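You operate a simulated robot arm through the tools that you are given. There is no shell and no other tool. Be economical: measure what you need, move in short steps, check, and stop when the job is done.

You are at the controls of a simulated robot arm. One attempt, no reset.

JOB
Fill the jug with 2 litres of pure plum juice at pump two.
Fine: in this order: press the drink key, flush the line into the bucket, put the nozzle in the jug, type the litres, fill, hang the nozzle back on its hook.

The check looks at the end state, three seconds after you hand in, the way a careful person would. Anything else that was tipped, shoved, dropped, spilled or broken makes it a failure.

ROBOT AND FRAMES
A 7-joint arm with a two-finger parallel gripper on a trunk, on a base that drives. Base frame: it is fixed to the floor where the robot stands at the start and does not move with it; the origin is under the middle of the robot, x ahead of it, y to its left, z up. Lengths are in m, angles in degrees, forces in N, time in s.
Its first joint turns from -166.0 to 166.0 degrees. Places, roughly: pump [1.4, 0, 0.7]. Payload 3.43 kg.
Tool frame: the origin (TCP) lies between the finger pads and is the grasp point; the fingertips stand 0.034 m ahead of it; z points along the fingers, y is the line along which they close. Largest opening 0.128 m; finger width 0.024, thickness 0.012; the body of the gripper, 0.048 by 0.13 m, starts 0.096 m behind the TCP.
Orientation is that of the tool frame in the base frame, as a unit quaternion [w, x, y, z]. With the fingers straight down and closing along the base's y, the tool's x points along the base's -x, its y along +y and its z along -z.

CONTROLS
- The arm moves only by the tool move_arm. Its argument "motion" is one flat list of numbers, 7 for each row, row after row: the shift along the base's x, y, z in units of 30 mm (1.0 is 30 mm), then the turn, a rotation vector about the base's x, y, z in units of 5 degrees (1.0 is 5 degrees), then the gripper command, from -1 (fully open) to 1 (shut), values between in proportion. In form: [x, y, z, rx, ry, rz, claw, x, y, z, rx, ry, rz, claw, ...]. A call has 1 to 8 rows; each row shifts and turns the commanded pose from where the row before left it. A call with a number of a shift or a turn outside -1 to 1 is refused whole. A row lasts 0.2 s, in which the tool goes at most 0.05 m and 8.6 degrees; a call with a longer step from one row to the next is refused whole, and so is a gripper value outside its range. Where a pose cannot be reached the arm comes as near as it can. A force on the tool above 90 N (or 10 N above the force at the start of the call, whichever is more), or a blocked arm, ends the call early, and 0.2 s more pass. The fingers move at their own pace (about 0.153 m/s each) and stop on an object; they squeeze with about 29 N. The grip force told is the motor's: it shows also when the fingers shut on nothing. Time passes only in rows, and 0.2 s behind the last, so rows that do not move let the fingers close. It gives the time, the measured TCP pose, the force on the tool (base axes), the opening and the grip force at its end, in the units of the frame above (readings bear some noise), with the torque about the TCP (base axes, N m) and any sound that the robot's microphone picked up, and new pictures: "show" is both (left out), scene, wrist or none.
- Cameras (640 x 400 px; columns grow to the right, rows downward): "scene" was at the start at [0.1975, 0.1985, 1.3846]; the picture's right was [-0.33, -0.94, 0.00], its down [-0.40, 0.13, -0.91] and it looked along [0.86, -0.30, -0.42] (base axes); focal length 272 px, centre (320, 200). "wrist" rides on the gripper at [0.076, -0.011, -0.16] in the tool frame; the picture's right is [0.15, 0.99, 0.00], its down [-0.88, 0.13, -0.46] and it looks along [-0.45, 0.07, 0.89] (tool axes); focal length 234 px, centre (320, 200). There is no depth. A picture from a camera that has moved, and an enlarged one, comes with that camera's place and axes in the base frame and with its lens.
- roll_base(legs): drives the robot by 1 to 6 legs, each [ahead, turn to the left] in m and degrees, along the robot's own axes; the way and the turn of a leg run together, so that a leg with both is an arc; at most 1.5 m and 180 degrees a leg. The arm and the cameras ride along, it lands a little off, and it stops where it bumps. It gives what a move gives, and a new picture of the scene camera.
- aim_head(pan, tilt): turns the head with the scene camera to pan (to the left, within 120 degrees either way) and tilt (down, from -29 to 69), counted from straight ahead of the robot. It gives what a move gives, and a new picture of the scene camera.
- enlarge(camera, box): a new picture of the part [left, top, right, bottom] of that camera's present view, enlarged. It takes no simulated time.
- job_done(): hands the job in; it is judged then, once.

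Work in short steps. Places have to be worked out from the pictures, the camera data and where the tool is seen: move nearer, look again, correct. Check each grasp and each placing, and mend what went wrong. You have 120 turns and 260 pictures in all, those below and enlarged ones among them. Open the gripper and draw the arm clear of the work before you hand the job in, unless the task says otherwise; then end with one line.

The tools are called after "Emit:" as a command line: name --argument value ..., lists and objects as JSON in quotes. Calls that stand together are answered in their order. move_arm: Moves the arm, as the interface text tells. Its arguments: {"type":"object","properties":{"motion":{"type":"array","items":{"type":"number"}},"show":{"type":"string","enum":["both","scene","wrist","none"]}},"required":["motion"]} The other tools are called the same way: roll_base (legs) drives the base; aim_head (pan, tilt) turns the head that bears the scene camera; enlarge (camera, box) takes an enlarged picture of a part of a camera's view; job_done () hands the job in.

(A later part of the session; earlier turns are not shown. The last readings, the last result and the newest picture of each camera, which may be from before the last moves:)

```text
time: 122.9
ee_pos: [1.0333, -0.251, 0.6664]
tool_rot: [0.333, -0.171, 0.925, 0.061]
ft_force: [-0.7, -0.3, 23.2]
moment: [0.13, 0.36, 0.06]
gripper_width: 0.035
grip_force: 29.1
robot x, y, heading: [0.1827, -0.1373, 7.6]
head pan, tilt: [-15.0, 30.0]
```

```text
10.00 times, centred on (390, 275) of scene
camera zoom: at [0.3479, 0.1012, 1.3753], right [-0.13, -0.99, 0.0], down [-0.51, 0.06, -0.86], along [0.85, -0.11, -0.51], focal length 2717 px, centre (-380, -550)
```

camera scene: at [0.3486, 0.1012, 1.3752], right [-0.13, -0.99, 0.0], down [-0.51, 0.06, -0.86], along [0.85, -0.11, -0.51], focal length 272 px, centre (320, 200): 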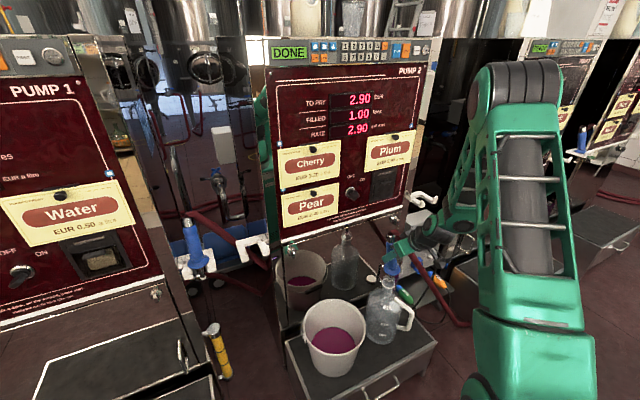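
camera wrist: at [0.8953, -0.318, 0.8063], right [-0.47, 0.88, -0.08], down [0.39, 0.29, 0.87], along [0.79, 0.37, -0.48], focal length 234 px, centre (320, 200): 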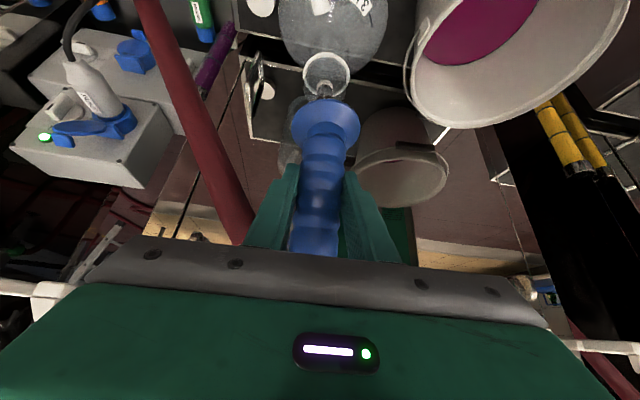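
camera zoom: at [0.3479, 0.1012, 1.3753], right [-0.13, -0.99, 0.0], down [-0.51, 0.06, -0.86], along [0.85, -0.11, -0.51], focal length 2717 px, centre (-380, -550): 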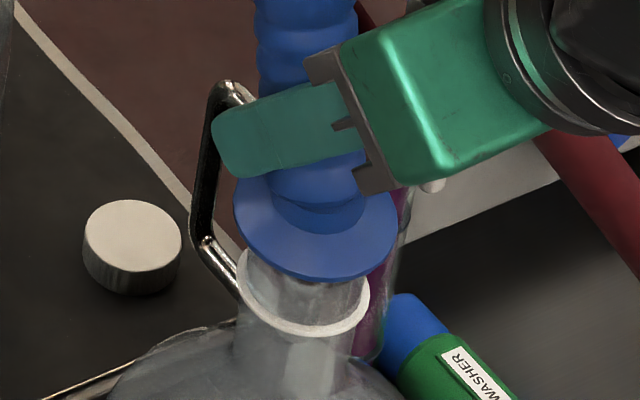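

Contact again at the same depth, torque indicates the rim touches on the left/near side. Lift 8 mm, shift 5 mm to the right (-y), lower again.

Emit:
move_arm --motion '[0, 0, 0.3, 0, 0, 0, 1, 0, -0.17, 0, 0, 0, 0, 1, 0, 0, -0.3, 0, 0, 0, 1, 0, 0, -0.2, 0, 0, 0, 1]' --show "none"

Emit:
enlarge --camera "scene" --box '[370, 255, 410, 295]'

Emit:
enlarge --camera "wrist" --box '[270, 0, 390, 120]'

```text
time: 123.9
ee_pos: [1.033, -0.2565, 0.6608]
tool_rot: [0.331, -0.172, 0.926, 0.062]
ft_force: [3.6, 1.7, 25.5]
moment: [0.36, 0.13, -0.01]
gripper_width: 0.0346
grip_force: 29.3
robot x, y, heading: [0.1799, -0.1327, 7.6]
head pan, tilt: [-15.0, 30.0]
```

```text
10.00 times, centred on (390, 275) of scene
camera zoom: at [0.3478, 0.1014, 1.3753], right [-0.13, -0.99, 0.0], down [-0.51, 0.06, -0.86], along [0.85, -0.11, -0.51], focal length 2717 px, centre (-380, -550)
```

zoom: 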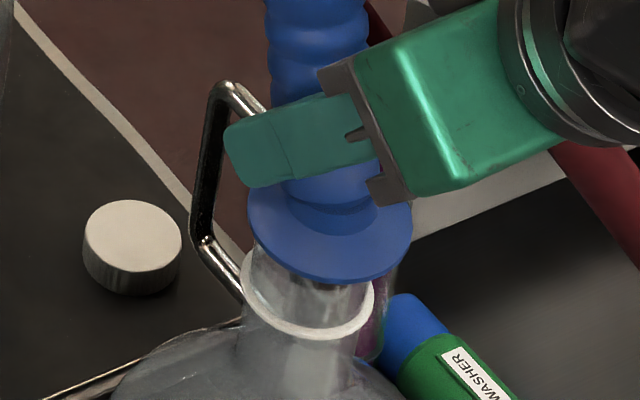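

```text
3.33 times, centred on (330, 60) of wrist
camera zoom: at [0.888, -0.3232, 0.7356], right [-0.46, 0.88, -0.09], down [0.32, 0.26, 0.91], along [0.83, 0.39, -0.4], focal length 781 px, centre (287, 667)
```

zoom: 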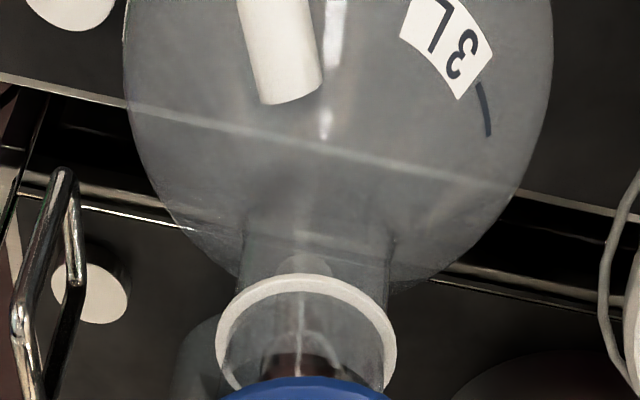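

Slightly deeper. The reaction pushes forward and views suggest the spout is still ~8 mm short of centre along the forward axis; lift, shift forward 8 mm, lower.

Emit:
move_arm --motion '[0, 0, 0.4, 0, 0, 0, 1, 0.25, 0.05, 0, 0, 0, 0, 1, 0, 0, -0.3, 0, 0, 0, 1, 0, 0, -0.2, 0, 0, 0, 1]' --show "none"

Emit:
enlarge --camera "scene" --box '[370, 255, 410, 295]'

Emit:
enlarge --camera "wrist" --box '[270, 0, 390, 120]'

```text
time: 124.9
ee_pos: [1.0382, -0.2555, 0.6545]
tool_rot: [0.33, -0.171, 0.927, 0.061]
ft_force: [0.6, -1.1, -2.6]
moment: [0.0, 0.03, 0.01]
gripper_width: 0.0349
grip_force: 28.5
robot x, y, heading: [0.1801, -0.1321, 7.4]
head pan, tilt: [-15.0, 30.0]
```

```text
10.00 times, centred on (390, 275) of scene
camera zoom: at [0.3488, 0.1012, 1.3752], right [-0.13, -0.99, 0.0], down [-0.51, 0.06, -0.86], along [0.85, -0.11, -0.51], focal length 2717 px, centre (-380, -550)
```

zoom: 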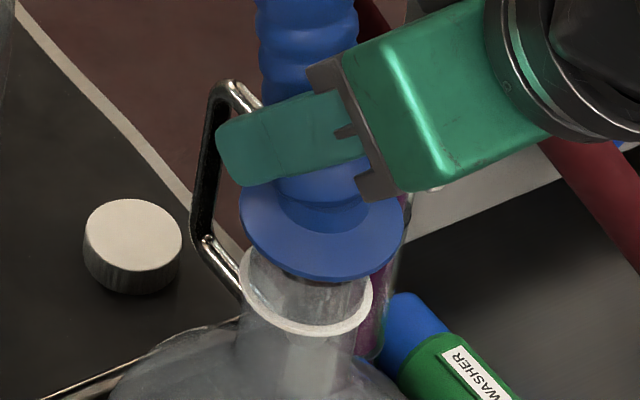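

```text
3.33 times, centred on (330, 60) of wrist
camera zoom: at [0.8947, -0.3223, 0.731], right [-0.46, 0.88, -0.09], down [0.32, 0.26, 0.91], along [0.83, 0.39, -0.41], focal length 781 px, centre (287, 667)
```

zoom: 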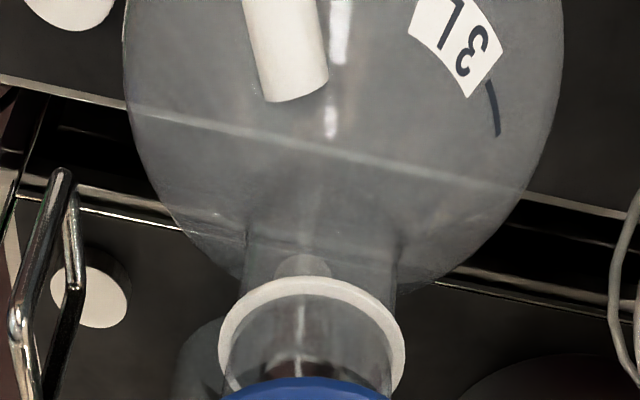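

It slipped past: no contact force now. Keep lowering gently.

Emit:
move_arm --motion '[0, 0, -0.3, 0, 0, 0, 1, 0, 0, -0.2, 0, 0, 0, 1]' --show "none"

Emit:
enlarge --camera "scene" --box '[370, 255, 410, 295]'

```text
time: 125.5
ee_pos: [1.0413, -0.2547, 0.6429]
tool_rot: [0.332, -0.171, 0.926, 0.061]
ft_force: [-0.2, -0.5, 22.7]
moment: [0.34, 0.49, -0.03]
gripper_width: 0.0351
grip_force: 28.9
robot x, y, heading: [0.183, -0.138, 7.3]
head pan, tilt: [-15.0, 30.0]
```

```text
10.00 times, centred on (390, 275) of scene
camera zoom: at [0.3479, 0.1013, 1.3753], right [-0.13, -0.99, 0.0], down [-0.51, 0.06, -0.86], along [0.85, -0.11, -0.51], focal length 2717 px, centre (-380, -550)
```

zoom: 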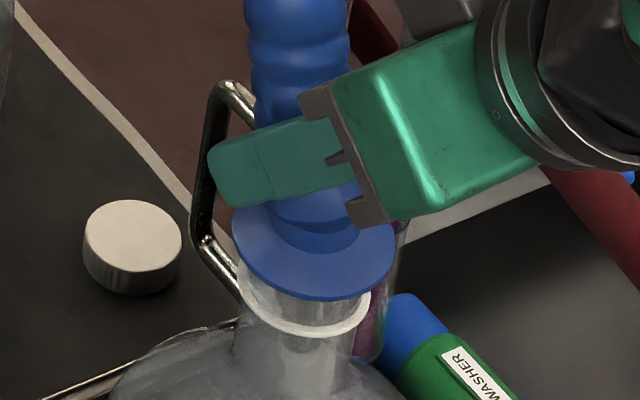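

Flange's near edge now rests on the rim (it is tilted with the grip). Lift 6 mm, pitch up 8° to level the flange, keep its centre, and lower again.

Emit:
move_arm --motion '[0, 0, 0.25, 0, 0, 0, 1, -0.12, -0.045, 0, 0.29, -0.75, 0, 1, -0.12, -0.045, 0, 0.29, -0.75, 0, 1, 0, 0, -0.2, 0, 0, 0, 1]' --show "none"

Emit:
enlarge --camera "scene" --box '[350, 225, 430, 305]'

Emit:
enlarge --camera "wrist" --box '[250, 0, 410, 160]'

```text
time: 126.5
ee_pos: [1.0323, -0.258, 0.6424]
tool_rot: [0.396, -0.167, 0.9, 0.074]
ft_force: [1.7, 0.4, 20.8]
moment: [0.22, 0.49, 0.01]
gripper_width: 0.0345
grip_force: 28.9
robot x, y, heading: [0.1817, -0.1354, 7.3]
head pan, tilt: [-15.0, 30.0]
```

```text
5.00 times, centred on (390, 265) of scene
camera zoom: at [0.3481, 0.1012, 1.3753], right [-0.13, -0.99, 0.0], down [-0.51, 0.06, -0.86], along [0.85, -0.11, -0.51], focal length 1358 px, centre (-30, -125)
```

zoom: 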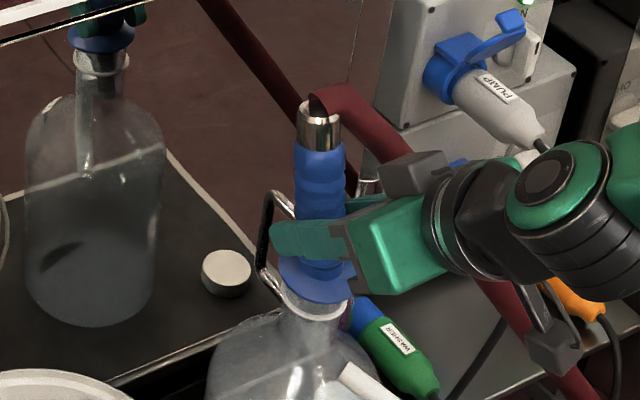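

```text
2.50 times, centred on (330, 80) of wrist
camera zoom: at [0.88, -0.3276, 0.6948], right [-0.45, 0.89, -0.11], down [0.2, 0.21, 0.96], along [0.87, 0.41, -0.27], focal length 585 px, centre (295, 500)
```

zoom: 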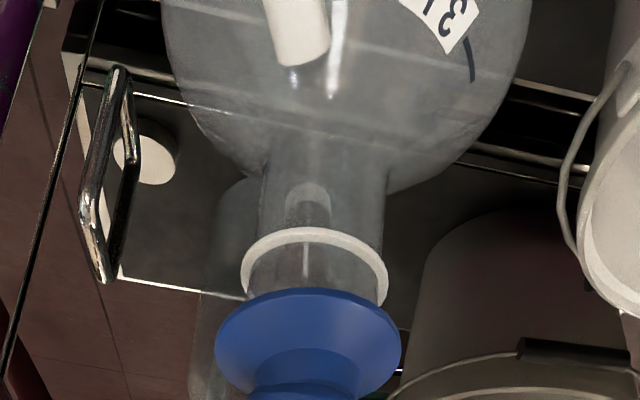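

Still near-edge contact, so the flange is still tilted ~10°. Pitch up 10° more with the same compensation.

Emit:
move_arm --motion '[0, 0, 0.25, 0, 0, 0, 1, -0.16, -0.06, 0, 0.36, -0.93, 0, 1, -0.16, -0.06, 0, 0.36, -0.93, 0, 1, 0, 0, -0.2, 0, 0, 0, 1]' --show "none"

Emit:
enlarge --camera "scene" --box '[350, 225, 430, 305]'

Emit:
enlarge --camera "wrist" --box '[250, 0, 410, 160]'

```text
time: 127.5
ee_pos: [1.0231, -0.2619, 0.6452]
tool_rot: [0.472, -0.16, 0.863, 0.089]
ft_force: [-0.5, 1.1, 11.7]
moment: [0.22, 0.69, 0.04]
gripper_width: 0.0346
grip_force: 28.9
robot x, y, heading: [0.183, -0.1329, 7.4]
head pan, tilt: [-15.0, 30.0]
```

```text
5.00 times, centred on (390, 265) of scene
camera zoom: at [0.3484, 0.1012, 1.3752], right [-0.13, -0.99, 0.0], down [-0.51, 0.06, -0.86], along [0.85, -0.11, -0.51], focal length 1358 px, centre (-30, -125)
```

zoom: 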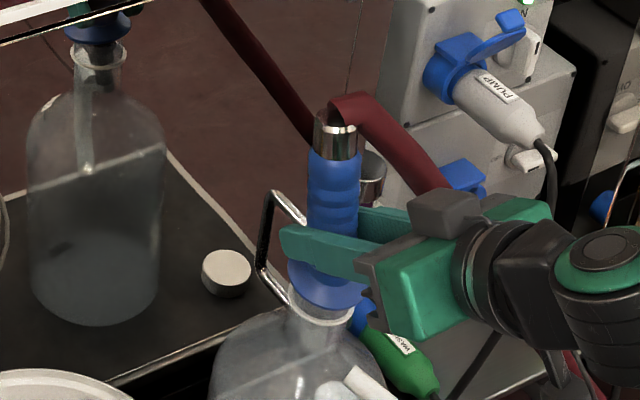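

```text
2.50 times, centred on (330, 80) of wrist
camera zoom: at [0.8634, -0.3346, 0.6669], right [-0.43, 0.9, -0.12], down [0.04, 0.15, 0.99], along [0.9, 0.42, -0.1], focal length 585 px, centre (295, 500)
```

zoom: 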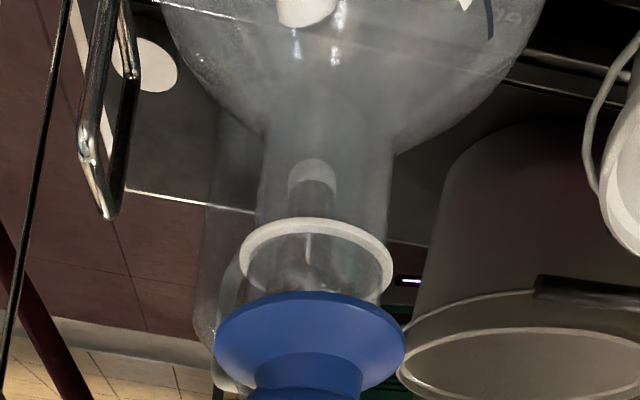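

The torque means the collar keeps catching the near rim (nozzle a bit short along the forward axis) and now the bent spout jams the far wall. Lift 2 cm, pitch back 9°, shift 16 mm forward, and lower.

Emit:
move_arm --motion '[0, 0, 0.6, 0, 0, 0, 1, 0.28, 0.1, 0, -0.33, 0.84, 0, 1, 0.28, 0.1, 0, -0.33, 0.84, 0, 1, 0, 0, -0.4, 0, 0, 0, 1, 0, 0, -0.2, 0, 0, 0, 1]' --show "none"

Emit:
enlarge --camera "scene" --box '[350, 225, 430, 305]'

Emit:
enlarge --camera "wrist" --box '[250, 0, 410, 160]'

```text
time: 128.7
ee_pos: [1.039, -0.2551, 0.6459]
tool_rot: [0.402, -0.166, 0.897, 0.075]
ft_force: [3.3, 1.3, 31.9]
moment: [0.47, 0.06, -0.04]
gripper_width: 0.0346
grip_force: 28.9
robot x, y, heading: [0.1873, -0.1357, 7.7]
head pan, tilt: [-15.0, 30.0]
```

```text
5.00 times, centred on (390, 265) of scene
camera zoom: at [0.3476, 0.1014, 1.3753], right [-0.13, -0.99, 0.0], down [-0.51, 0.06, -0.86], along [0.85, -0.11, -0.51], focal length 1358 px, centre (-30, -125)
```

zoom: 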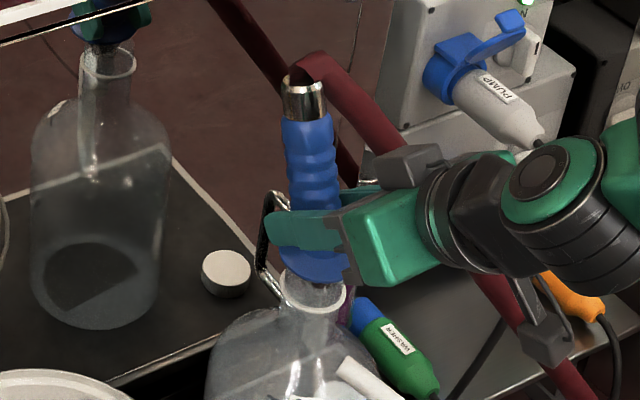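

```text
2.50 times, centred on (330, 80) of wrist
camera zoom: at [0.886, -0.3257, 0.6951], right [-0.44, 0.89, -0.11], down [0.18, 0.21, 0.96], along [0.88, 0.41, -0.25], focal length 585 px, centre (295, 500)
```

zoom: 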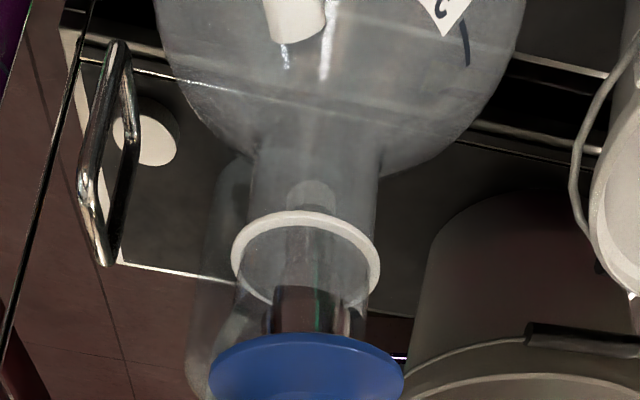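

Nozzle has slipped a few degrees in the grip; the contact is now on the left. Take a closer look at spout versus mouth before moving.

Emit:
enlarge --camera "scene" --box '[375, 262, 405, 292]'

Emit:
enlarge --camera "wrist" --box '[295, 20, 375, 100]'

```text
13.33 times, centred on (390, 277) of scene
camera zoom: at [0.3476, 0.1014, 1.3753], right [-0.13, -0.99, 0.0], down [-0.51, 0.06, -0.86], along [0.85, -0.11, -0.51], focal length 3622 px, centre (-613, -827)
```

zoom: 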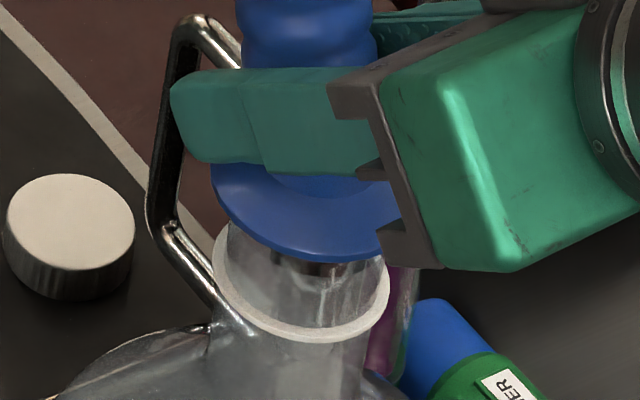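

```text
5.00 times, centred on (335, 60) of wrist
camera zoom: at [0.886, -0.3257, 0.6951], right [-0.44, 0.89, -0.11], down [0.18, 0.21, 0.96], along [0.88, 0.41, -0.25], focal length 1171 px, centre (245, 900)
```

zoom: 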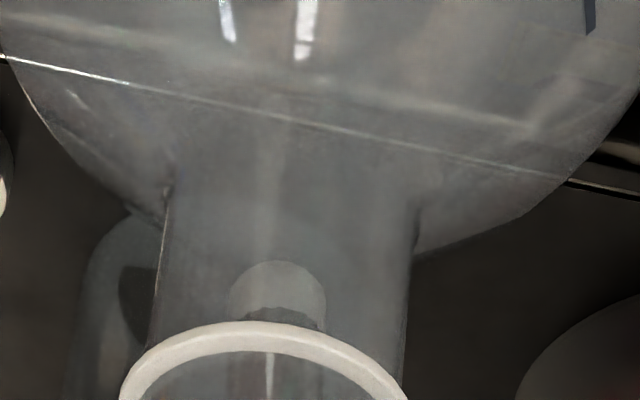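

Scene view suggests the spout hugs the near side of the neck. Lift 1 cm, shift 8 mm forward (+2 mm right), lower.

Emit:
move_arm --motion '[0, 0, 0.35, 0, 0, 0, 1, 0.26, 0.05, 0, 0, 0, 0, 1, 0, 0, -0.3, 0, 0, 0, 1, 0, 0, -0.25, 0, 0, 0, 1]' --show "none"

Emit:
enlarge --camera "scene" --box '[375, 262, 405, 292]'

Emit:
enlarge --camera "wrist" --box '[270, 20, 390, 140]'

```text
time: 129.7
ee_pos: [1.0456, -0.2536, 0.6381]
tool_rot: [0.4, -0.166, 0.898, 0.075]
ft_force: [0.4, -0.7, -2.7]
moment: [0.03, 0.01, -0.03]
gripper_width: 0.035
grip_force: 28.9
robot x, y, heading: [0.1818, -0.1318, 7.5]
head pan, tilt: [-15.0, 30.0]
```

```text
13.33 times, centred on (390, 277) of scene
camera zoom: at [0.3489, 0.1012, 1.3752], right [-0.13, -0.99, 0.0], down [-0.51, 0.06, -0.86], along [0.85, -0.11, -0.51], focal length 3622 px, centre (-613, -827)
```

zoom: 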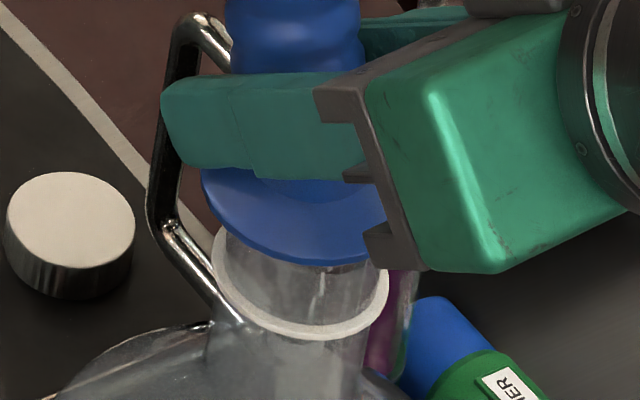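

```text
3.33 times, centred on (330, 80) of wrist
camera zoom: at [0.8931, -0.3259, 0.687], right [-0.45, 0.89, -0.11], down [0.19, 0.21, 0.96], along [0.88, 0.41, -0.26], focal length 781 px, centre (287, 600)
```

zoom: 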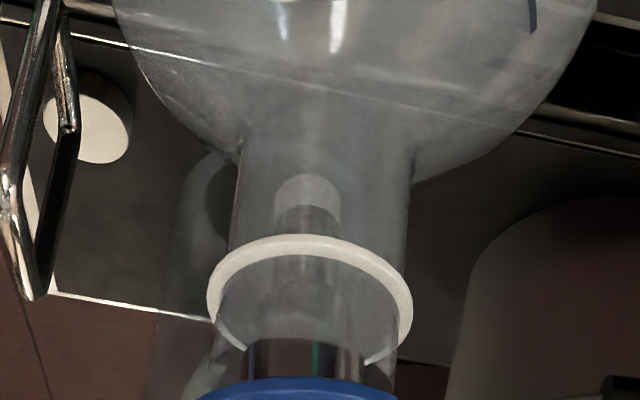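

Free again and deeper. Continue lowering, with a 2 mm further forward nudge.

Emit:
move_arm --motion '[0.07, 0.07, -0.2, 0, 0, 0, 1, 0.03, 0, -0.3, 0, 0, 0, 1]' --show "none"

Emit:
enlarge --camera "scene" --box '[375, 262, 405, 292]'

Emit:
enlarge --camera "wrist" --box '[270, 20, 390, 140]'

```text
time: 130.3
ee_pos: [1.0513, -0.2526, 0.6275]
tool_rot: [0.405, -0.166, 0.896, 0.075]
ft_force: [-3.1, -2.4, 39.7]
moment: [0.64, -0.01, 0.0]
gripper_width: 0.0356
grip_force: 29.3
robot x, y, heading: [0.1791, -0.1411, 7.7]
head pan, tilt: [-15.0, 30.0]
```

```text
13.33 times, centred on (390, 277) of scene
camera zoom: at [0.3471, 0.1013, 1.3754], right [-0.13, -0.99, 0.0], down [-0.51, 0.06, -0.86], along [0.85, -0.11, -0.51], focal length 3622 px, centre (-613, -827)
```

zoom: 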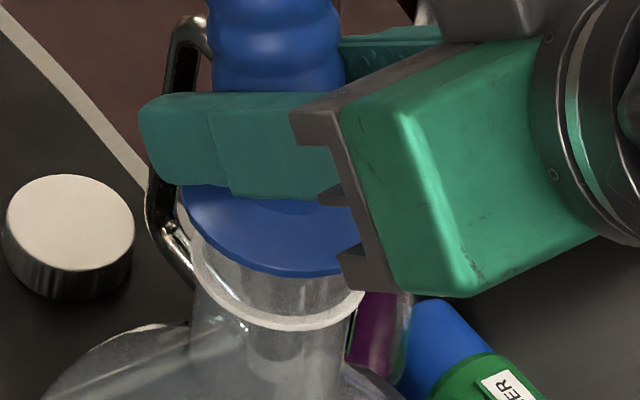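

```text
3.33 times, centred on (330, 80) of wrist
camera zoom: at [0.8969, -0.3228, 0.675], right [-0.44, 0.89, -0.11], down [0.18, 0.21, 0.96], along [0.88, 0.41, -0.25], focal length 781 px, centre (287, 600)
```

zoom: 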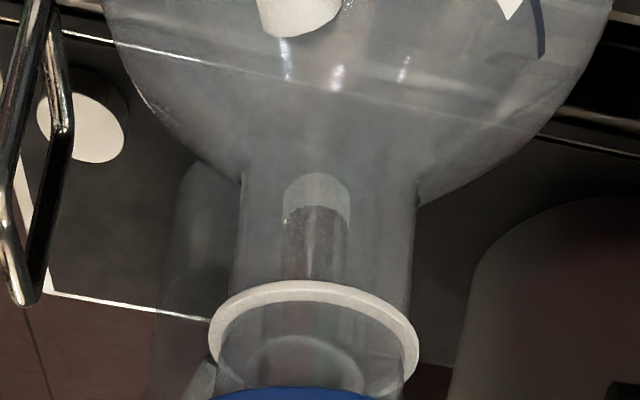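

Force rose to 40 N and the jug shifted a few mm. Ease up 5 mm and look at the jug as a whole.

Emit:
move_arm --motion '[0, 0, 0.17, 0, 0, 0, 1, 0, 0, 0, 0, 0, 0, 1]' --show "none"

Emit:
enlarge --camera "scene" --box '[340, 240, 440, 370]'

Emit:
enlarge --camera "wrist" --box '[220, 0, 440, 180]'

```text
time: 130.9
ee_pos: [1.0473, -0.2514, 0.6273]
tool_rot: [0.399, -0.166, 0.899, 0.074]
ft_force: [-0.1, -1.2, 6.7]
moment: [0.2, 0.0, -0.02]
gripper_width: 0.0355
grip_force: 29.0
robot x, y, heading: [0.1849, -0.1379, 7.5]
head pan, tilt: [-15.0, 30.0]
```

```text
3.08 times, centred on (390, 305) of scene
camera zoom: at [0.3486, 0.1012, 1.3752], right [-0.13, -0.99, 0.0], down [-0.51, 0.06, -0.86], along [0.85, -0.11, -0.51], focal length 836 px, centre (105, -123)
```

zoom: 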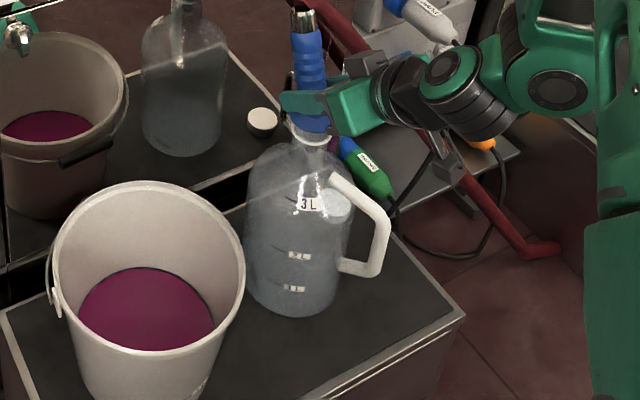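

```text
2.22 times, centred on (330, 90) of wrist
camera zoom: at [0.8949, -0.3229, 0.677], right [-0.45, 0.89, -0.11], down [0.19, 0.21, 0.96], along [0.87, 0.41, -0.26], focal length 520 px, centre (298, 444)
```

zoom: 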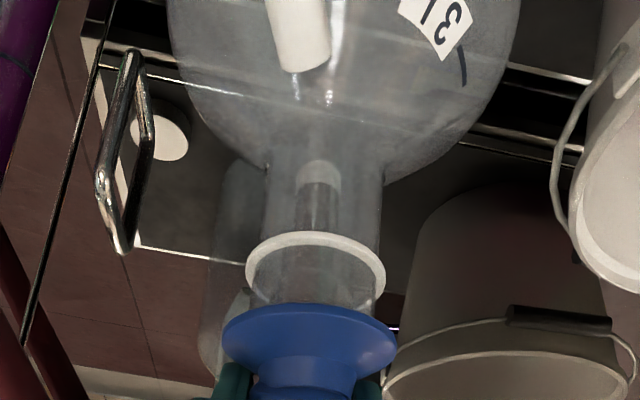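

Jug stands upright; the spout is ~4 cm deep in the neck. Open slightly (fingers stay around it as a guard) and see how it settles.

Emit:
move_arm --motion '[0, 0, 0, 0, 0, 0, 0.3, 0, 0, 0, 0, 0, 0, 0.2, 0, 0, 0, 0, 0, 0, 0.2, 0, 0, 0, 0, 0, 0, 0.2]' --show "none"

Emit:
enlarge --camera "scene" --box '[340, 230, 440, 360]'

Emit:
enlarge --camera "wrist" --box '[220, 0, 440, 240]'

```text
time: 131.9
ee_pos: [1.0489, -0.2519, 0.6271]
tool_rot: [0.4, -0.167, 0.898, 0.074]
ft_force: [0.8, -0.1, -0.3]
moment: [0.01, -0.01, -0.02]
gripper_width: 0.0513
grip_force: 0.1
robot x, y, heading: [0.1819, -0.1341, 7.5]
head pan, tilt: [-15.0, 30.0]
```

```text
3.08 times, centred on (390, 295) of scene
camera zoom: at [0.3489, 0.1012, 1.3752], right [-0.13, -0.99, 0.0], down [-0.51, 0.06, -0.86], along [0.85, -0.11, -0.51], focal length 836 px, centre (105, -92)
```

zoom: 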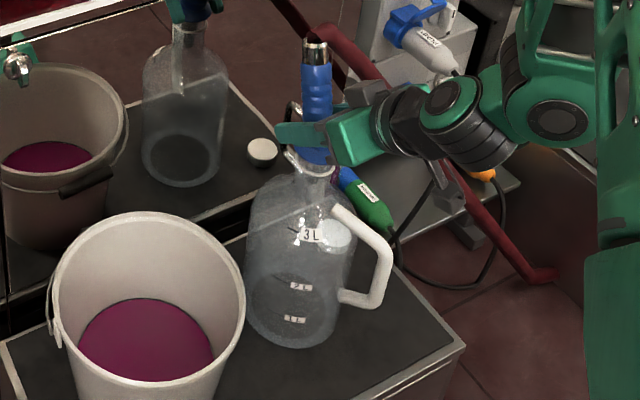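

```text
1.67 times, centred on (330, 120) of wrist
camera zoom: at [0.8957, -0.3228, 0.6774], right [-0.45, 0.89, -0.11], down [0.19, 0.21, 0.96], along [0.88, 0.41, -0.26], focal length 390 px, centre (303, 333)
```

zoom: 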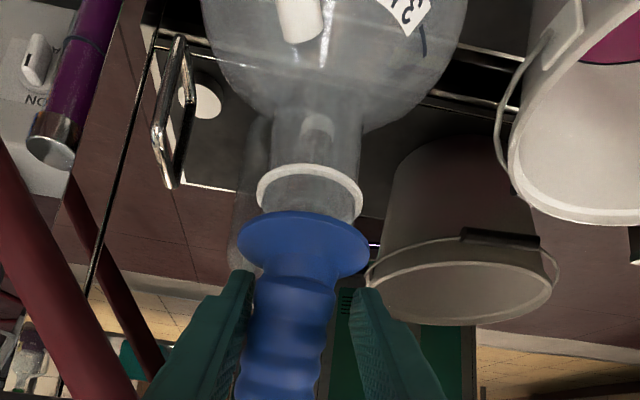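

It settled upright on its own. Open further and wait to confirm it stands free.

Emit:
move_arm --motion '[0, 0, 0, 0, 0, 0, -0.1, 0, 0, 0, 0, 0, 0, -0.25, 0, 0, 0, 0, 0, 0, -0.25, 0, 0, 0, 0, 0, 0, -0.25]' --show "none"

Emit:
enlarge --camera "scene" --box '[360, 225, 420, 305]'

Emit:
enlarge --camera "wrist" --box '[220, 0, 440, 240]'

```text
time: 132.9
ee_pos: [1.0497, -0.2521, 0.6277]
tool_rot: [0.401, -0.166, 0.898, 0.074]
ft_force: [-0.5, -0.2, -0.2]
moment: [-0.01, 0.01, 0.02]
gripper_width: 0.0799
grip_force: 0.0
robot x, y, heading: [0.1857, -0.1375, 7.5]
head pan, tilt: [-15.0, 30.0]
```

```text
5.00 times, centred on (390, 265) of scene
camera zoom: at [0.3489, 0.1012, 1.3752], right [-0.13, -0.99, 0.0], down [-0.51, 0.06, -0.86], along [0.85, -0.11, -0.51], focal length 1358 px, centre (-30, -125)
```

zoom: 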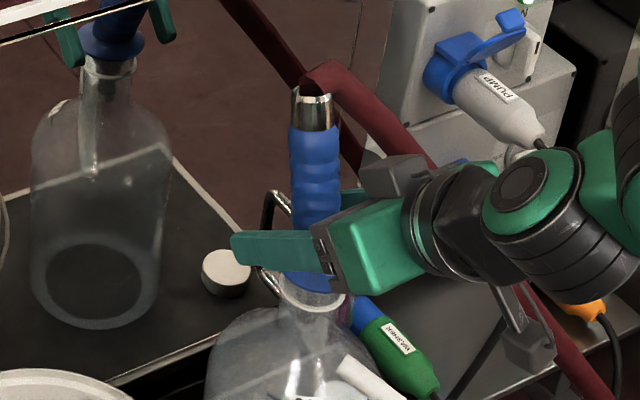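

```text
1.67 times, centred on (330, 120) of wrist
camera zoom: at [0.8957, -0.3228, 0.6775], right [-0.45, 0.89, -0.11], down [0.19, 0.21, 0.96], along [0.88, 0.41, -0.26], focal length 390 px, centre (303, 333)
```

zoom: 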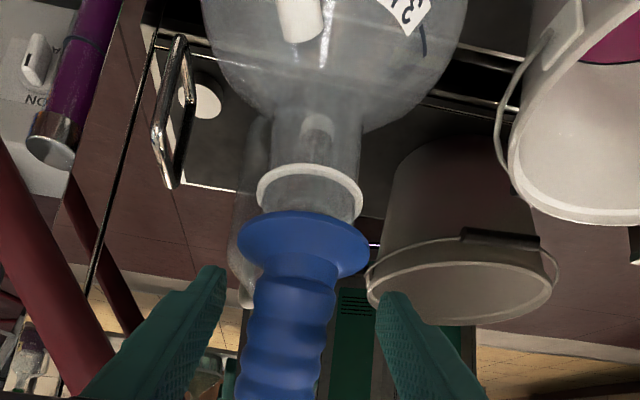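

Standing stably in the jug. Retreat along the tool axis.

Emit:
move_arm --motion '[-0.5, -0.19, 0.48, 0, 0, 0, -0.25, -0.65, -0.25, 0.63, 0, 0, 0, -0.25, -0.65, -0.25, 0.63, 0, 0, 0, -0.25, -0.65, -0.25, 0.63, 0, 0, 0, -0.25, -0.65, -0.25, 0.63, 0, 0, 0, -0.25, -0.65, -0.25, 0.63, 0, 0, 0, -0.25, -0.65, -0.25, 0.63, 0, 0, 0, -0.25]' --show "both"

```text
time: 134.5
ee_pos: [0.9175, -0.3014, 0.7557]
tool_rot: [0.4, -0.166, 0.898, 0.074]
ft_force: [0.4, 0.0, -0.5]
moment: [-0.01, 0.0, -0.02]
gripper_width: 0.0802
grip_force: 0.1
robot x, y, heading: [0.1846, -0.1375, 7.5]
head pan, tilt: [-15.0, 30.0]
camera scene: at [0.3491, 0.1012, 1.3752], right [-0.13, -0.99, 0.0], down [-0.51, 0.06, -0.86], along [0.85, -0.11, -0.51], focal length 272 px, centre (320, 200)
camera wrist: at [0.7644, -0.3721, 0.806], right [-0.45, 0.89, -0.11], down [0.19, 0.21, 0.96], along [0.88, 0.41, -0.26], focal length 234 px, centre (320, 200)
```

scene: 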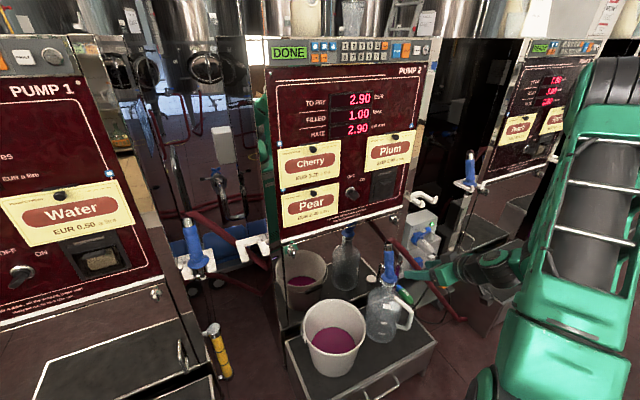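
wrist: 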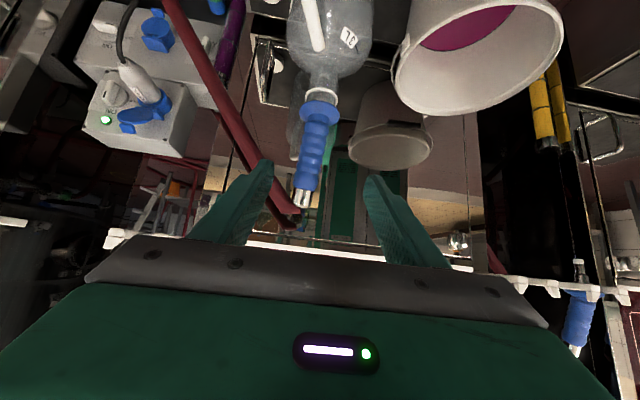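

Now up to the keypad again: first to hover in front of the triangle key (the pump shows DONE).

Emit:
move_arm --motion '[0, 0.3, 1, 0.057, -0.343, -0.612, -1, 0, 0.3, 1, 0.057, -0.343, -0.612, -1, 0, 0.3, 1, 0.057, -0.343, -0.612, -1, 0, 0.3, 1, 0.057, -0.343, -0.612, -1, 0, 0.3, 1, 0.057, -0.343, -0.612, -1, 0, 0.3, 1, 0.057, -0.343, -0.612, -1, 0, 0.3, 1, 0, 0, 0, -1, 0, 0.3, 1, 0, 0, 0, -1]' --show "none"

Emit:
move_arm --motion '[0.2, 0.3, 1, 0, 0, 0, -1, 0.2, 0.3, 1, 0, 0, 0, -1, 0.2, 0.3, 1, 0, 0, 0, -1, 0.2, 0.3, 1, 0, 0, 0, -1, 0.2, 0.3, 1, 0, 0, 0, -1, 0.2, 0.3, 1, 0, 0, 0, -1, 0.2, 0.3, 1, 0, 0, 0, -1, 0.2, 0.3, 1, 0, 0, 0, -1]' --show "none"

Emit:
move_arm --motion '[0.5, 0.2, 0.9, 0, 0, 0, -1, 0.5, 0.2, 0.9, 0, 0, 0, -1, 0.5, 0.2, 0.9, 0, 0, 0, -1, 0.5, 0.2, 0.9, 0, 0, 0, -1, 0.5, 0.2, 0.9, 0, 0, 0, -1]' --show "none"

Emit:
enlarge --camera "scene" --box '[265, 25, 365, 85]'

```text
time: 136.3
ee_pos: [0.9352, -0.262, 0.9887]
tool_rot: [0.489, -0.022, 0.872, 0.008]
ft_force: [0.0, -0.8, 0.2]
moment: [0.02, -0.03, 0.04]
gripper_width: 0.1281
grip_force: 0.1
out of reach, approached as far as the arm can: row 3, 4, 5, 6
robot x, y, heading: [0.1811, -0.1333, 7.4]
head pan, tilt: [-15.0, 30.0]
```

```text
time: 138.1
ee_pos: [0.9813, -0.1938, 1.2311]
tool_rot: [0.489, -0.021, 0.872, 0.008]
ft_force: [-0.4, -0.5, 0.0]
moment: [-0.01, 0.01, 0.0]
gripper_width: 0.1277
grip_force: 0.0
robot x, y, heading: [0.1829, -0.1337, 7.4]
head pan, tilt: [-15.0, 30.0]
```

```text
time: 139.3
ee_pos: [1.055, -0.1624, 1.3662]
tool_rot: [0.489, -0.022, 0.872, 0.009]
ft_force: [-0.5, 0.3, 0.1]
moment: [-0.03, 0.02, 0.03]
gripper_width: 0.1283
grip_force: 0.1
robot x, y, heading: [0.1827, -0.132, 7.8]
head pan, tilt: [-15.0, 30.0]
```

```text
6.40 times, centred on (315, 55) of scene
camera zoom: at [0.3485, 0.1011, 1.3752], right [-0.13, -0.99, 0.0], down [-0.51, 0.06, -0.86], along [0.85, -0.11, -0.51], focal length 1739 px, centre (352, 1128)
```

zoom: 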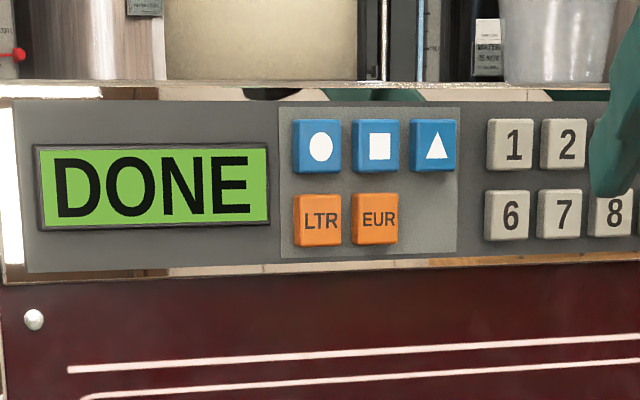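

Shift to hover in front of the triangle.

Emit:
move_arm --motion '[-0.3, 0.6, 0.3, 0, 0, 0, -1, 0, 0.6, 0, 0, 0, 0, -1, 0.4, 0.5, 0, 0, 0, 0, -1]' --show "none"

Emit:
enlarge --camera "scene" --box '[265, 25, 365, 85]'

Emit:
enlarge --camera "wrist" --box '[320, 110, 480, 250]'

```text
time: 140.1
ee_pos: [1.0588, -0.1149, 1.3764]
tool_rot: [0.488, -0.021, 0.872, 0.008]
ft_force: [0.0, 0.2, 0.0]
moment: [0.02, 0.04, 0.0]
gripper_width: 0.1279
grip_force: 0.0
robot x, y, heading: [0.1815, -0.1364, 7.5]
head pan, tilt: [-15.0, 30.0]
```

```text
6.40 times, centred on (315, 55) of scene
camera zoom: at [0.3486, 0.1011, 1.3752], right [-0.13, -0.99, 0.0], down [-0.51, 0.06, -0.86], along [0.85, -0.11, -0.51], focal length 1739 px, centre (352, 1128)
```

zoom: 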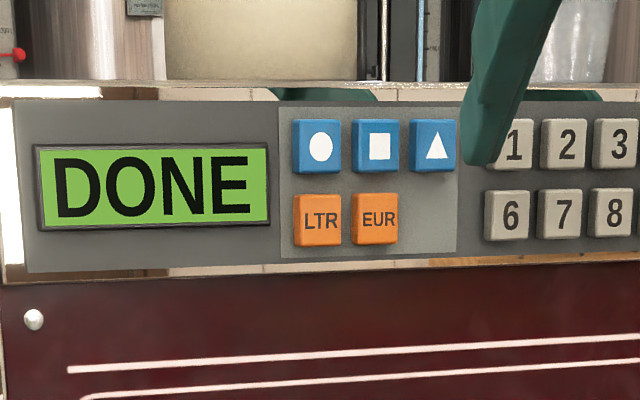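

```text
2.86 times, centred on (400, 180) of wrist
camera zoom: at [0.8838, -0.1328, 1.3943], right [-0.12, 0.98, -0.13], down [0.07, 0.14, 0.99], along [0.99, 0.11, -0.08], focal length 669 px, centre (91, 257)
```

zoom: 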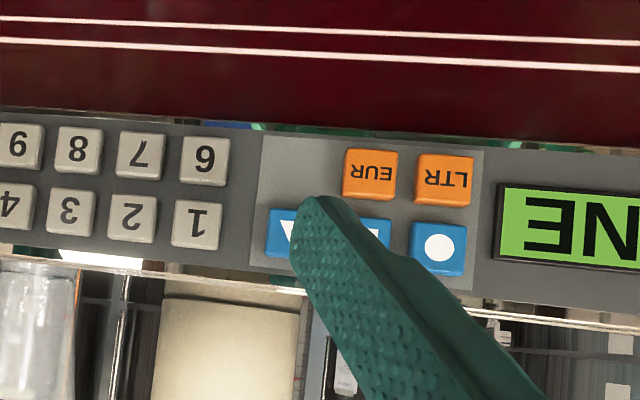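

Aligned; advance and creep until click.

Emit:
move_arm --motion '[0.39, 0.16, 0, 0, 0, 0, -1, 0.39, 0.16, 0, 0, 0, 0, -1, 0.12, 0.05, 0, 0, 0, 0, -1]' --show "none"

Emit:
enlarge --camera "scene" --box '[265, 25, 425, 145]'

```text
time: 140.9
ee_pos: [1.0862, -0.1009, 1.3758]
tool_rot: [0.488, -0.02, 0.872, 0.007]
ft_force: [-1.9, -2.0, 1.4]
moment: [0.03, -0.05, 0.12]
gripper_width: 0.1277
grip_force: 0.0
robot x, y, heading: [0.1798, -0.136, 7.7]
head pan, tilt: [-15.0, 30.0]
heard: click
```

```text
3.33 times, centred on (345, 85) of scene
camera zoom: at [0.3486, 0.1011, 1.3752], right [-0.13, -0.99, 0.0], down [-0.51, 0.06, -0.86], along [0.85, -0.11, -0.51], focal length 906 px, centre (237, 583)
```

zoom: 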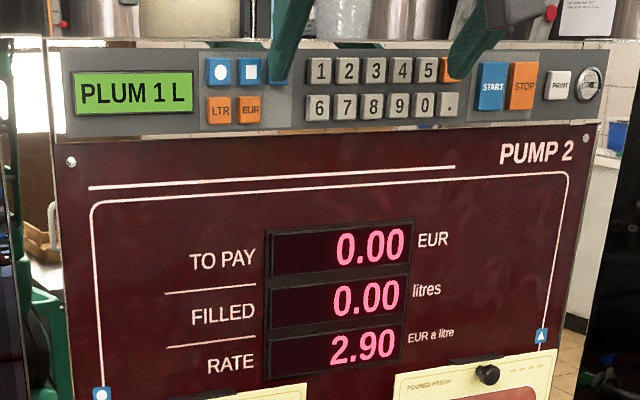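

The pump remembered "1 L", so typing 2 might append. I clear first: back off and go to CLR's hover point.

Emit:
move_arm --motion '[-0.5, -0.19, 0, 0, 0, 0, -1, -0.5, -0.19, 0, 0, 0, 0, -1, 0.32, -0.85, 0, 0, 0, 0, -1, 0.32, -0.85, 0, 0, 0, 0, -1, 0.32, -0.85, 0, 0, 0, 0, -1, 0.32, -0.85, 0, 0, 0, 0, -1, 0.32, -0.85, 0, 0, 0, 0, -1, 0.32, -0.85, 0, 0, 0, 0, -1]' --show "none"

Emit:
enlarge --camera "scene" --box '[315, 25, 415, 85]'

Emit:
enlarge --camera "wrist" --box '[320, 110, 480, 250]'

```text
time: 142.7
ee_pos: [1.1143, -0.2643, 1.372]
tool_rot: [0.489, -0.022, 0.872, 0.009]
ft_force: [0.8, 0.2, 0.3]
moment: [-0.04, 0.04, -0.05]
gripper_width: 0.1277
grip_force: 0.0
robot x, y, heading: [0.1824, -0.136, 7.4]
head pan, tilt: [-15.0, 30.0]
```

```text
6.40 times, centred on (365, 55) of scene
camera zoom: at [0.3486, 0.1014, 1.3752], right [-0.13, -0.99, 0.0], down [-0.51, 0.06, -0.86], along [0.85, -0.11, -0.51], focal length 1739 px, centre (32, 1128)
```

zoom: 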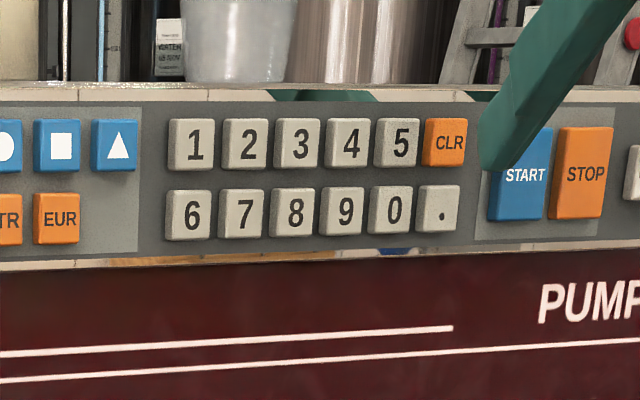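

```text
2.86 times, centred on (400, 180) of wrist
camera zoom: at [0.94, -0.2836, 1.3903], right [-0.12, 0.98, -0.13], down [0.07, 0.14, 0.99], along [0.99, 0.11, -0.08], focal length 669 px, centre (91, 257)
```

zoom: 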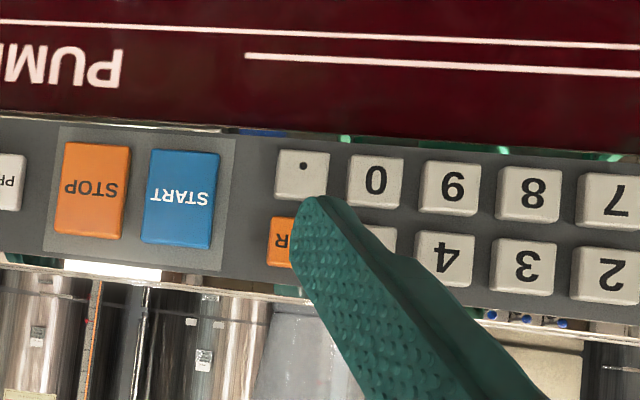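

Lined up with CLR (raise 4 mm). Advance and creep.

Emit:
move_arm --motion '[0, 0.05, 0.15, 0, 0, 0, -1, 0.42, 0.16, 0, 0, 0, 0, -1, 0.42, 0.16, 0, 0, 0, 0, -1, 0.12, 0.05, 0, 0, 0, 0, -1]' --show "none"

Emit:
enlarge --camera "scene" --box '[265, 25, 425, 145]'

```text
time: 143.7
ee_pos: [1.1434, -0.252, 1.3781]
tool_rot: [0.488, -0.021, 0.872, 0.007]
ft_force: [-8.5, -1.9, -0.6]
moment: [0.0, 0.1, 0.55]
gripper_width: 0.127
grip_force: 0.0
robot x, y, heading: [0.1808, -0.1393, 7.4]
head pan, tilt: [-15.0, 30.0]
heard: click
```

```text
3.33 times, centred on (345, 85) of scene
camera zoom: at [0.3481, 0.101, 1.3753], right [-0.13, -0.99, 0.0], down [-0.51, 0.06, -0.86], along [0.85, -0.11, -0.51], focal length 906 px, centre (237, 583)
```

zoom: 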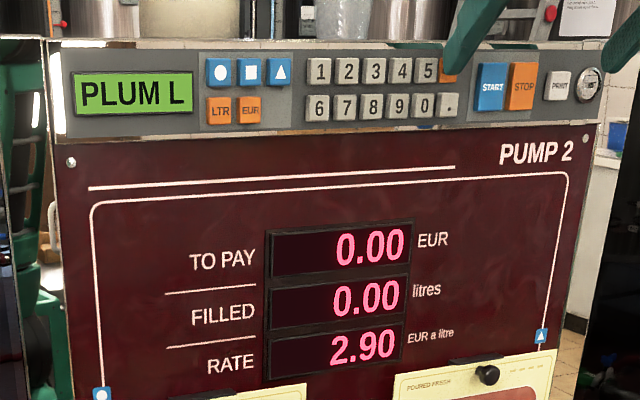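

Cleared: "PLUM L". Back off and move to "2".

Emit:
move_arm --motion '[-0.5, -0.19, 0, 0, 0, 0, -1, -0.5, -0.19, 0, 0, 0, 0, -1, -0.28, 0.8, 0, 0, 0, 0, -1, -0.28, 0.8, 0, 0, 0, 0, -1, -0.28, 0.8, 0, 0, 0, 0, -1, -0.28, 0.8, 0, 0, 0, 0, -1]' --show "none"

Emit:
enlarge --camera "scene" --box '[315, 25, 415, 85]'

Emit:
enlarge --camera "wrist" --box '[320, 110, 480, 250]'

```text
time: 145.1
ee_pos: [1.0812, -0.1686, 1.3811]
tool_rot: [0.489, -0.022, 0.872, 0.009]
ft_force: [-0.1, -1.2, -0.5]
moment: [0.01, -0.02, 0.03]
gripper_width: 0.1279
grip_force: 0.0
robot x, y, heading: [0.186, -0.1348, 7.7]
head pan, tilt: [-15.0, 30.0]
```

```text
6.40 times, centred on (365, 55) of scene
camera zoom: at [0.3489, 0.101, 1.3752], right [-0.13, -0.99, 0.0], down [-0.51, 0.06, -0.86], along [0.85, -0.11, -0.51], focal length 1739 px, centre (32, 1128)
```

zoom: 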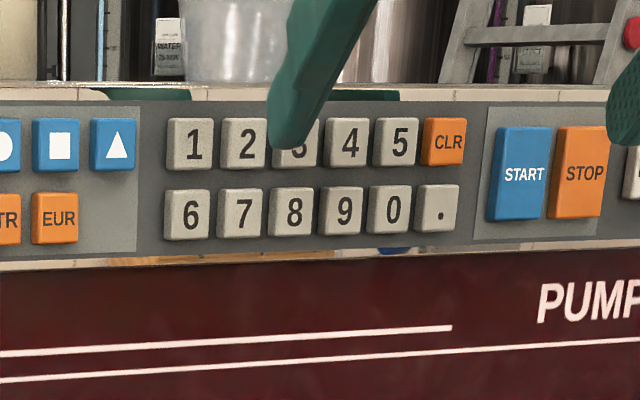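

```text
2.86 times, centred on (400, 180) of wrist
camera zoom: at [0.9073, -0.1865, 1.3988], right [-0.12, 0.98, -0.13], down [0.07, 0.14, 0.99], along [0.99, 0.11, -0.08], focal length 669 px, centre (91, 257)
```

zoom: 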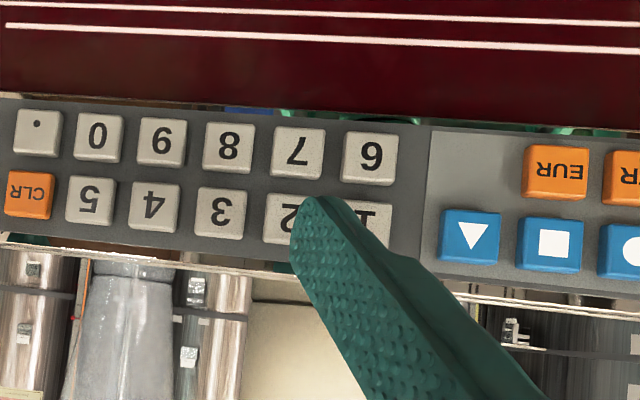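

Lined up with "2". Lower 4 mm, advance and creep.

Emit:
move_arm --motion '[0, 0.06, -0.15, 0, 0, 0, -1, 0.42, 0.16, 0, 0, 0, 0, -1, 0.42, 0.16, 0, 0, 0, 0, -1, 0.1, 0.04, 0, 0, 0, 0, -1]' --show "none"

Emit:
enlarge --camera "scene" --box '[265, 25, 425, 145]'

```text
time: 146.1
ee_pos: [1.1084, -0.1559, 1.3752]
tool_rot: [0.489, -0.02, 0.872, 0.007]
ft_force: [-5.4, -1.6, 0.2]
moment: [-0.03, 0.02, 0.35]
gripper_width: 0.1271
grip_force: 0.0
robot x, y, heading: [0.1831, -0.135, 7.8]
head pan, tilt: [-15.0, 30.0]
heard: click
```

```text
3.33 times, centred on (345, 85) of scene
camera zoom: at [0.3484, 0.1011, 1.3753], right [-0.13, -0.99, 0.0], down [-0.51, 0.06, -0.86], along [0.85, -0.11, -0.51], focal length 906 px, centre (237, 583)
```

zoom: 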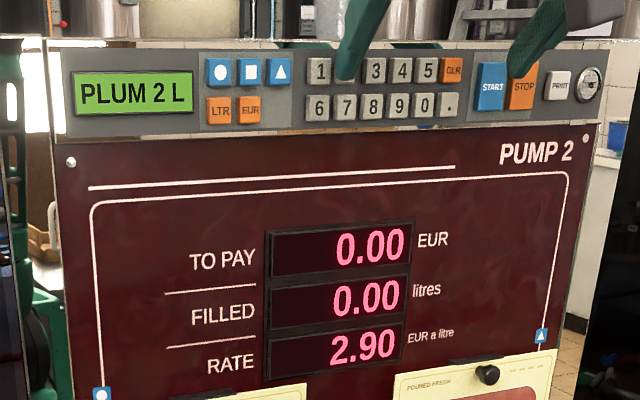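

"PLUM 2 L". Back off, go to START's hover, and check that the nozzle still stands in the jug.

Emit:
move_arm --motion '[-0.5, -0.19, 0, 0, 0, 0, -1, -0.5, -0.19, 0, 0, 0, 0, -1, 0.3, -0.9, -0.09, 0, 0, 0, -1, 0.34, -0.9, -0.09, 0, 0, 0, -1, 0.34, -0.9, -0.09, 0, 0, 0, -1, 0.34, -0.9, -0.09, 0, 0, 0, -1, 0.34, -0.9, -0.09, 0, 0, 0, -1]' --show "none"

Emit:
enlarge --camera "scene" --box '[335, 25, 435, 85]'

Emit:
enlarge --camera "scene" --box '[290, 230, 450, 370]'

```text
time: 147.7
ee_pos: [1.1276, -0.3012, 1.3632]
tool_rot: [0.488, -0.022, 0.872, 0.008]
ft_force: [0.1, -0.1, 0.4]
moment: [-0.02, 0.01, -0.05]
gripper_width: 0.1281
grip_force: 0.2
robot x, y, heading: [0.1838, -0.1336, 7.3]
head pan, tilt: [-15.0, 30.0]
```

```text
6.40 times, centred on (385, 55) of scene
camera zoom: at [0.3486, 0.1015, 1.3752], right [-0.13, -0.99, 0.0], down [-0.51, 0.06, -0.86], along [0.85, -0.11, -0.51], focal length 1739 px, centre (-96, 1128)
```

zoom: 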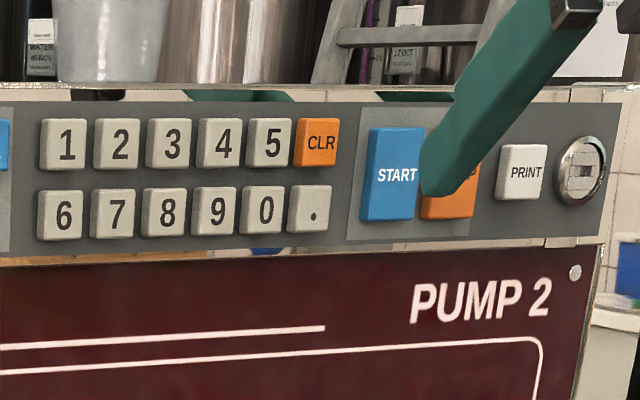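

```text
2.86 times, centred on (370, 300) of scene
camera zoom: at [0.3486, 0.1015, 1.3752], right [-0.13, -0.99, 0.0], down [-0.51, 0.06, -0.86], along [0.85, -0.11, -0.51], focal length 776 px, centre (177, -86)
```

zoom: 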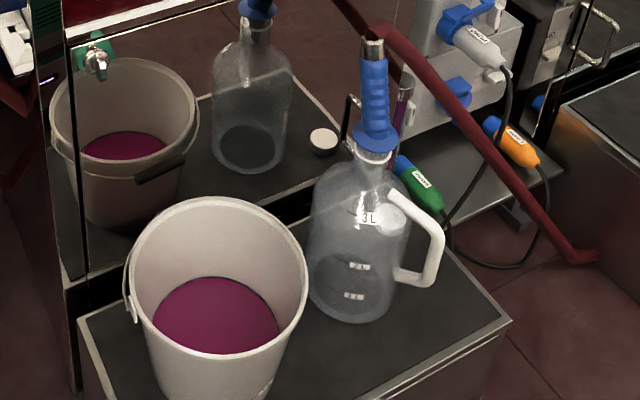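

The nozzle sits with its flange on the jug mouth. Press START.

Emit:
move_arm --motion '[0, 0.07, 0, 0, 0, 0, -1, 0.42, 0.16, 0, 0, 0, 0, -1, 0.42, 0.16, 0, 0, 0, 0, -1, 0.12, 0.05, 0, 0, 0, 0, -1]' --show "scene"

```text
time: 148.7
ee_pos: [1.1556, -0.29, 1.3625]
tool_rot: [0.488, -0.021, 0.872, 0.007]
ft_force: [-19.1, -4.0, -4.3]
moment: [-0.28, 0.25, 1.27]
gripper_width: 0.1261
grip_force: 0.0
robot x, y, heading: [0.1848, -0.1391, 7.6]
head pan, tilt: [-15.0, 30.0]
heard: click
camera scene: at [0.3477, 0.1009, 1.3754], right [-0.13, -0.99, 0.0], down [-0.51, 0.06, -0.86], along [0.85, -0.11, -0.51], focal length 272 px, centre (320, 200)
```

scene: 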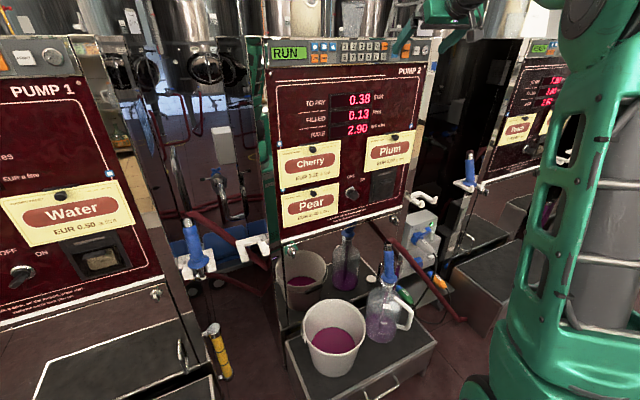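

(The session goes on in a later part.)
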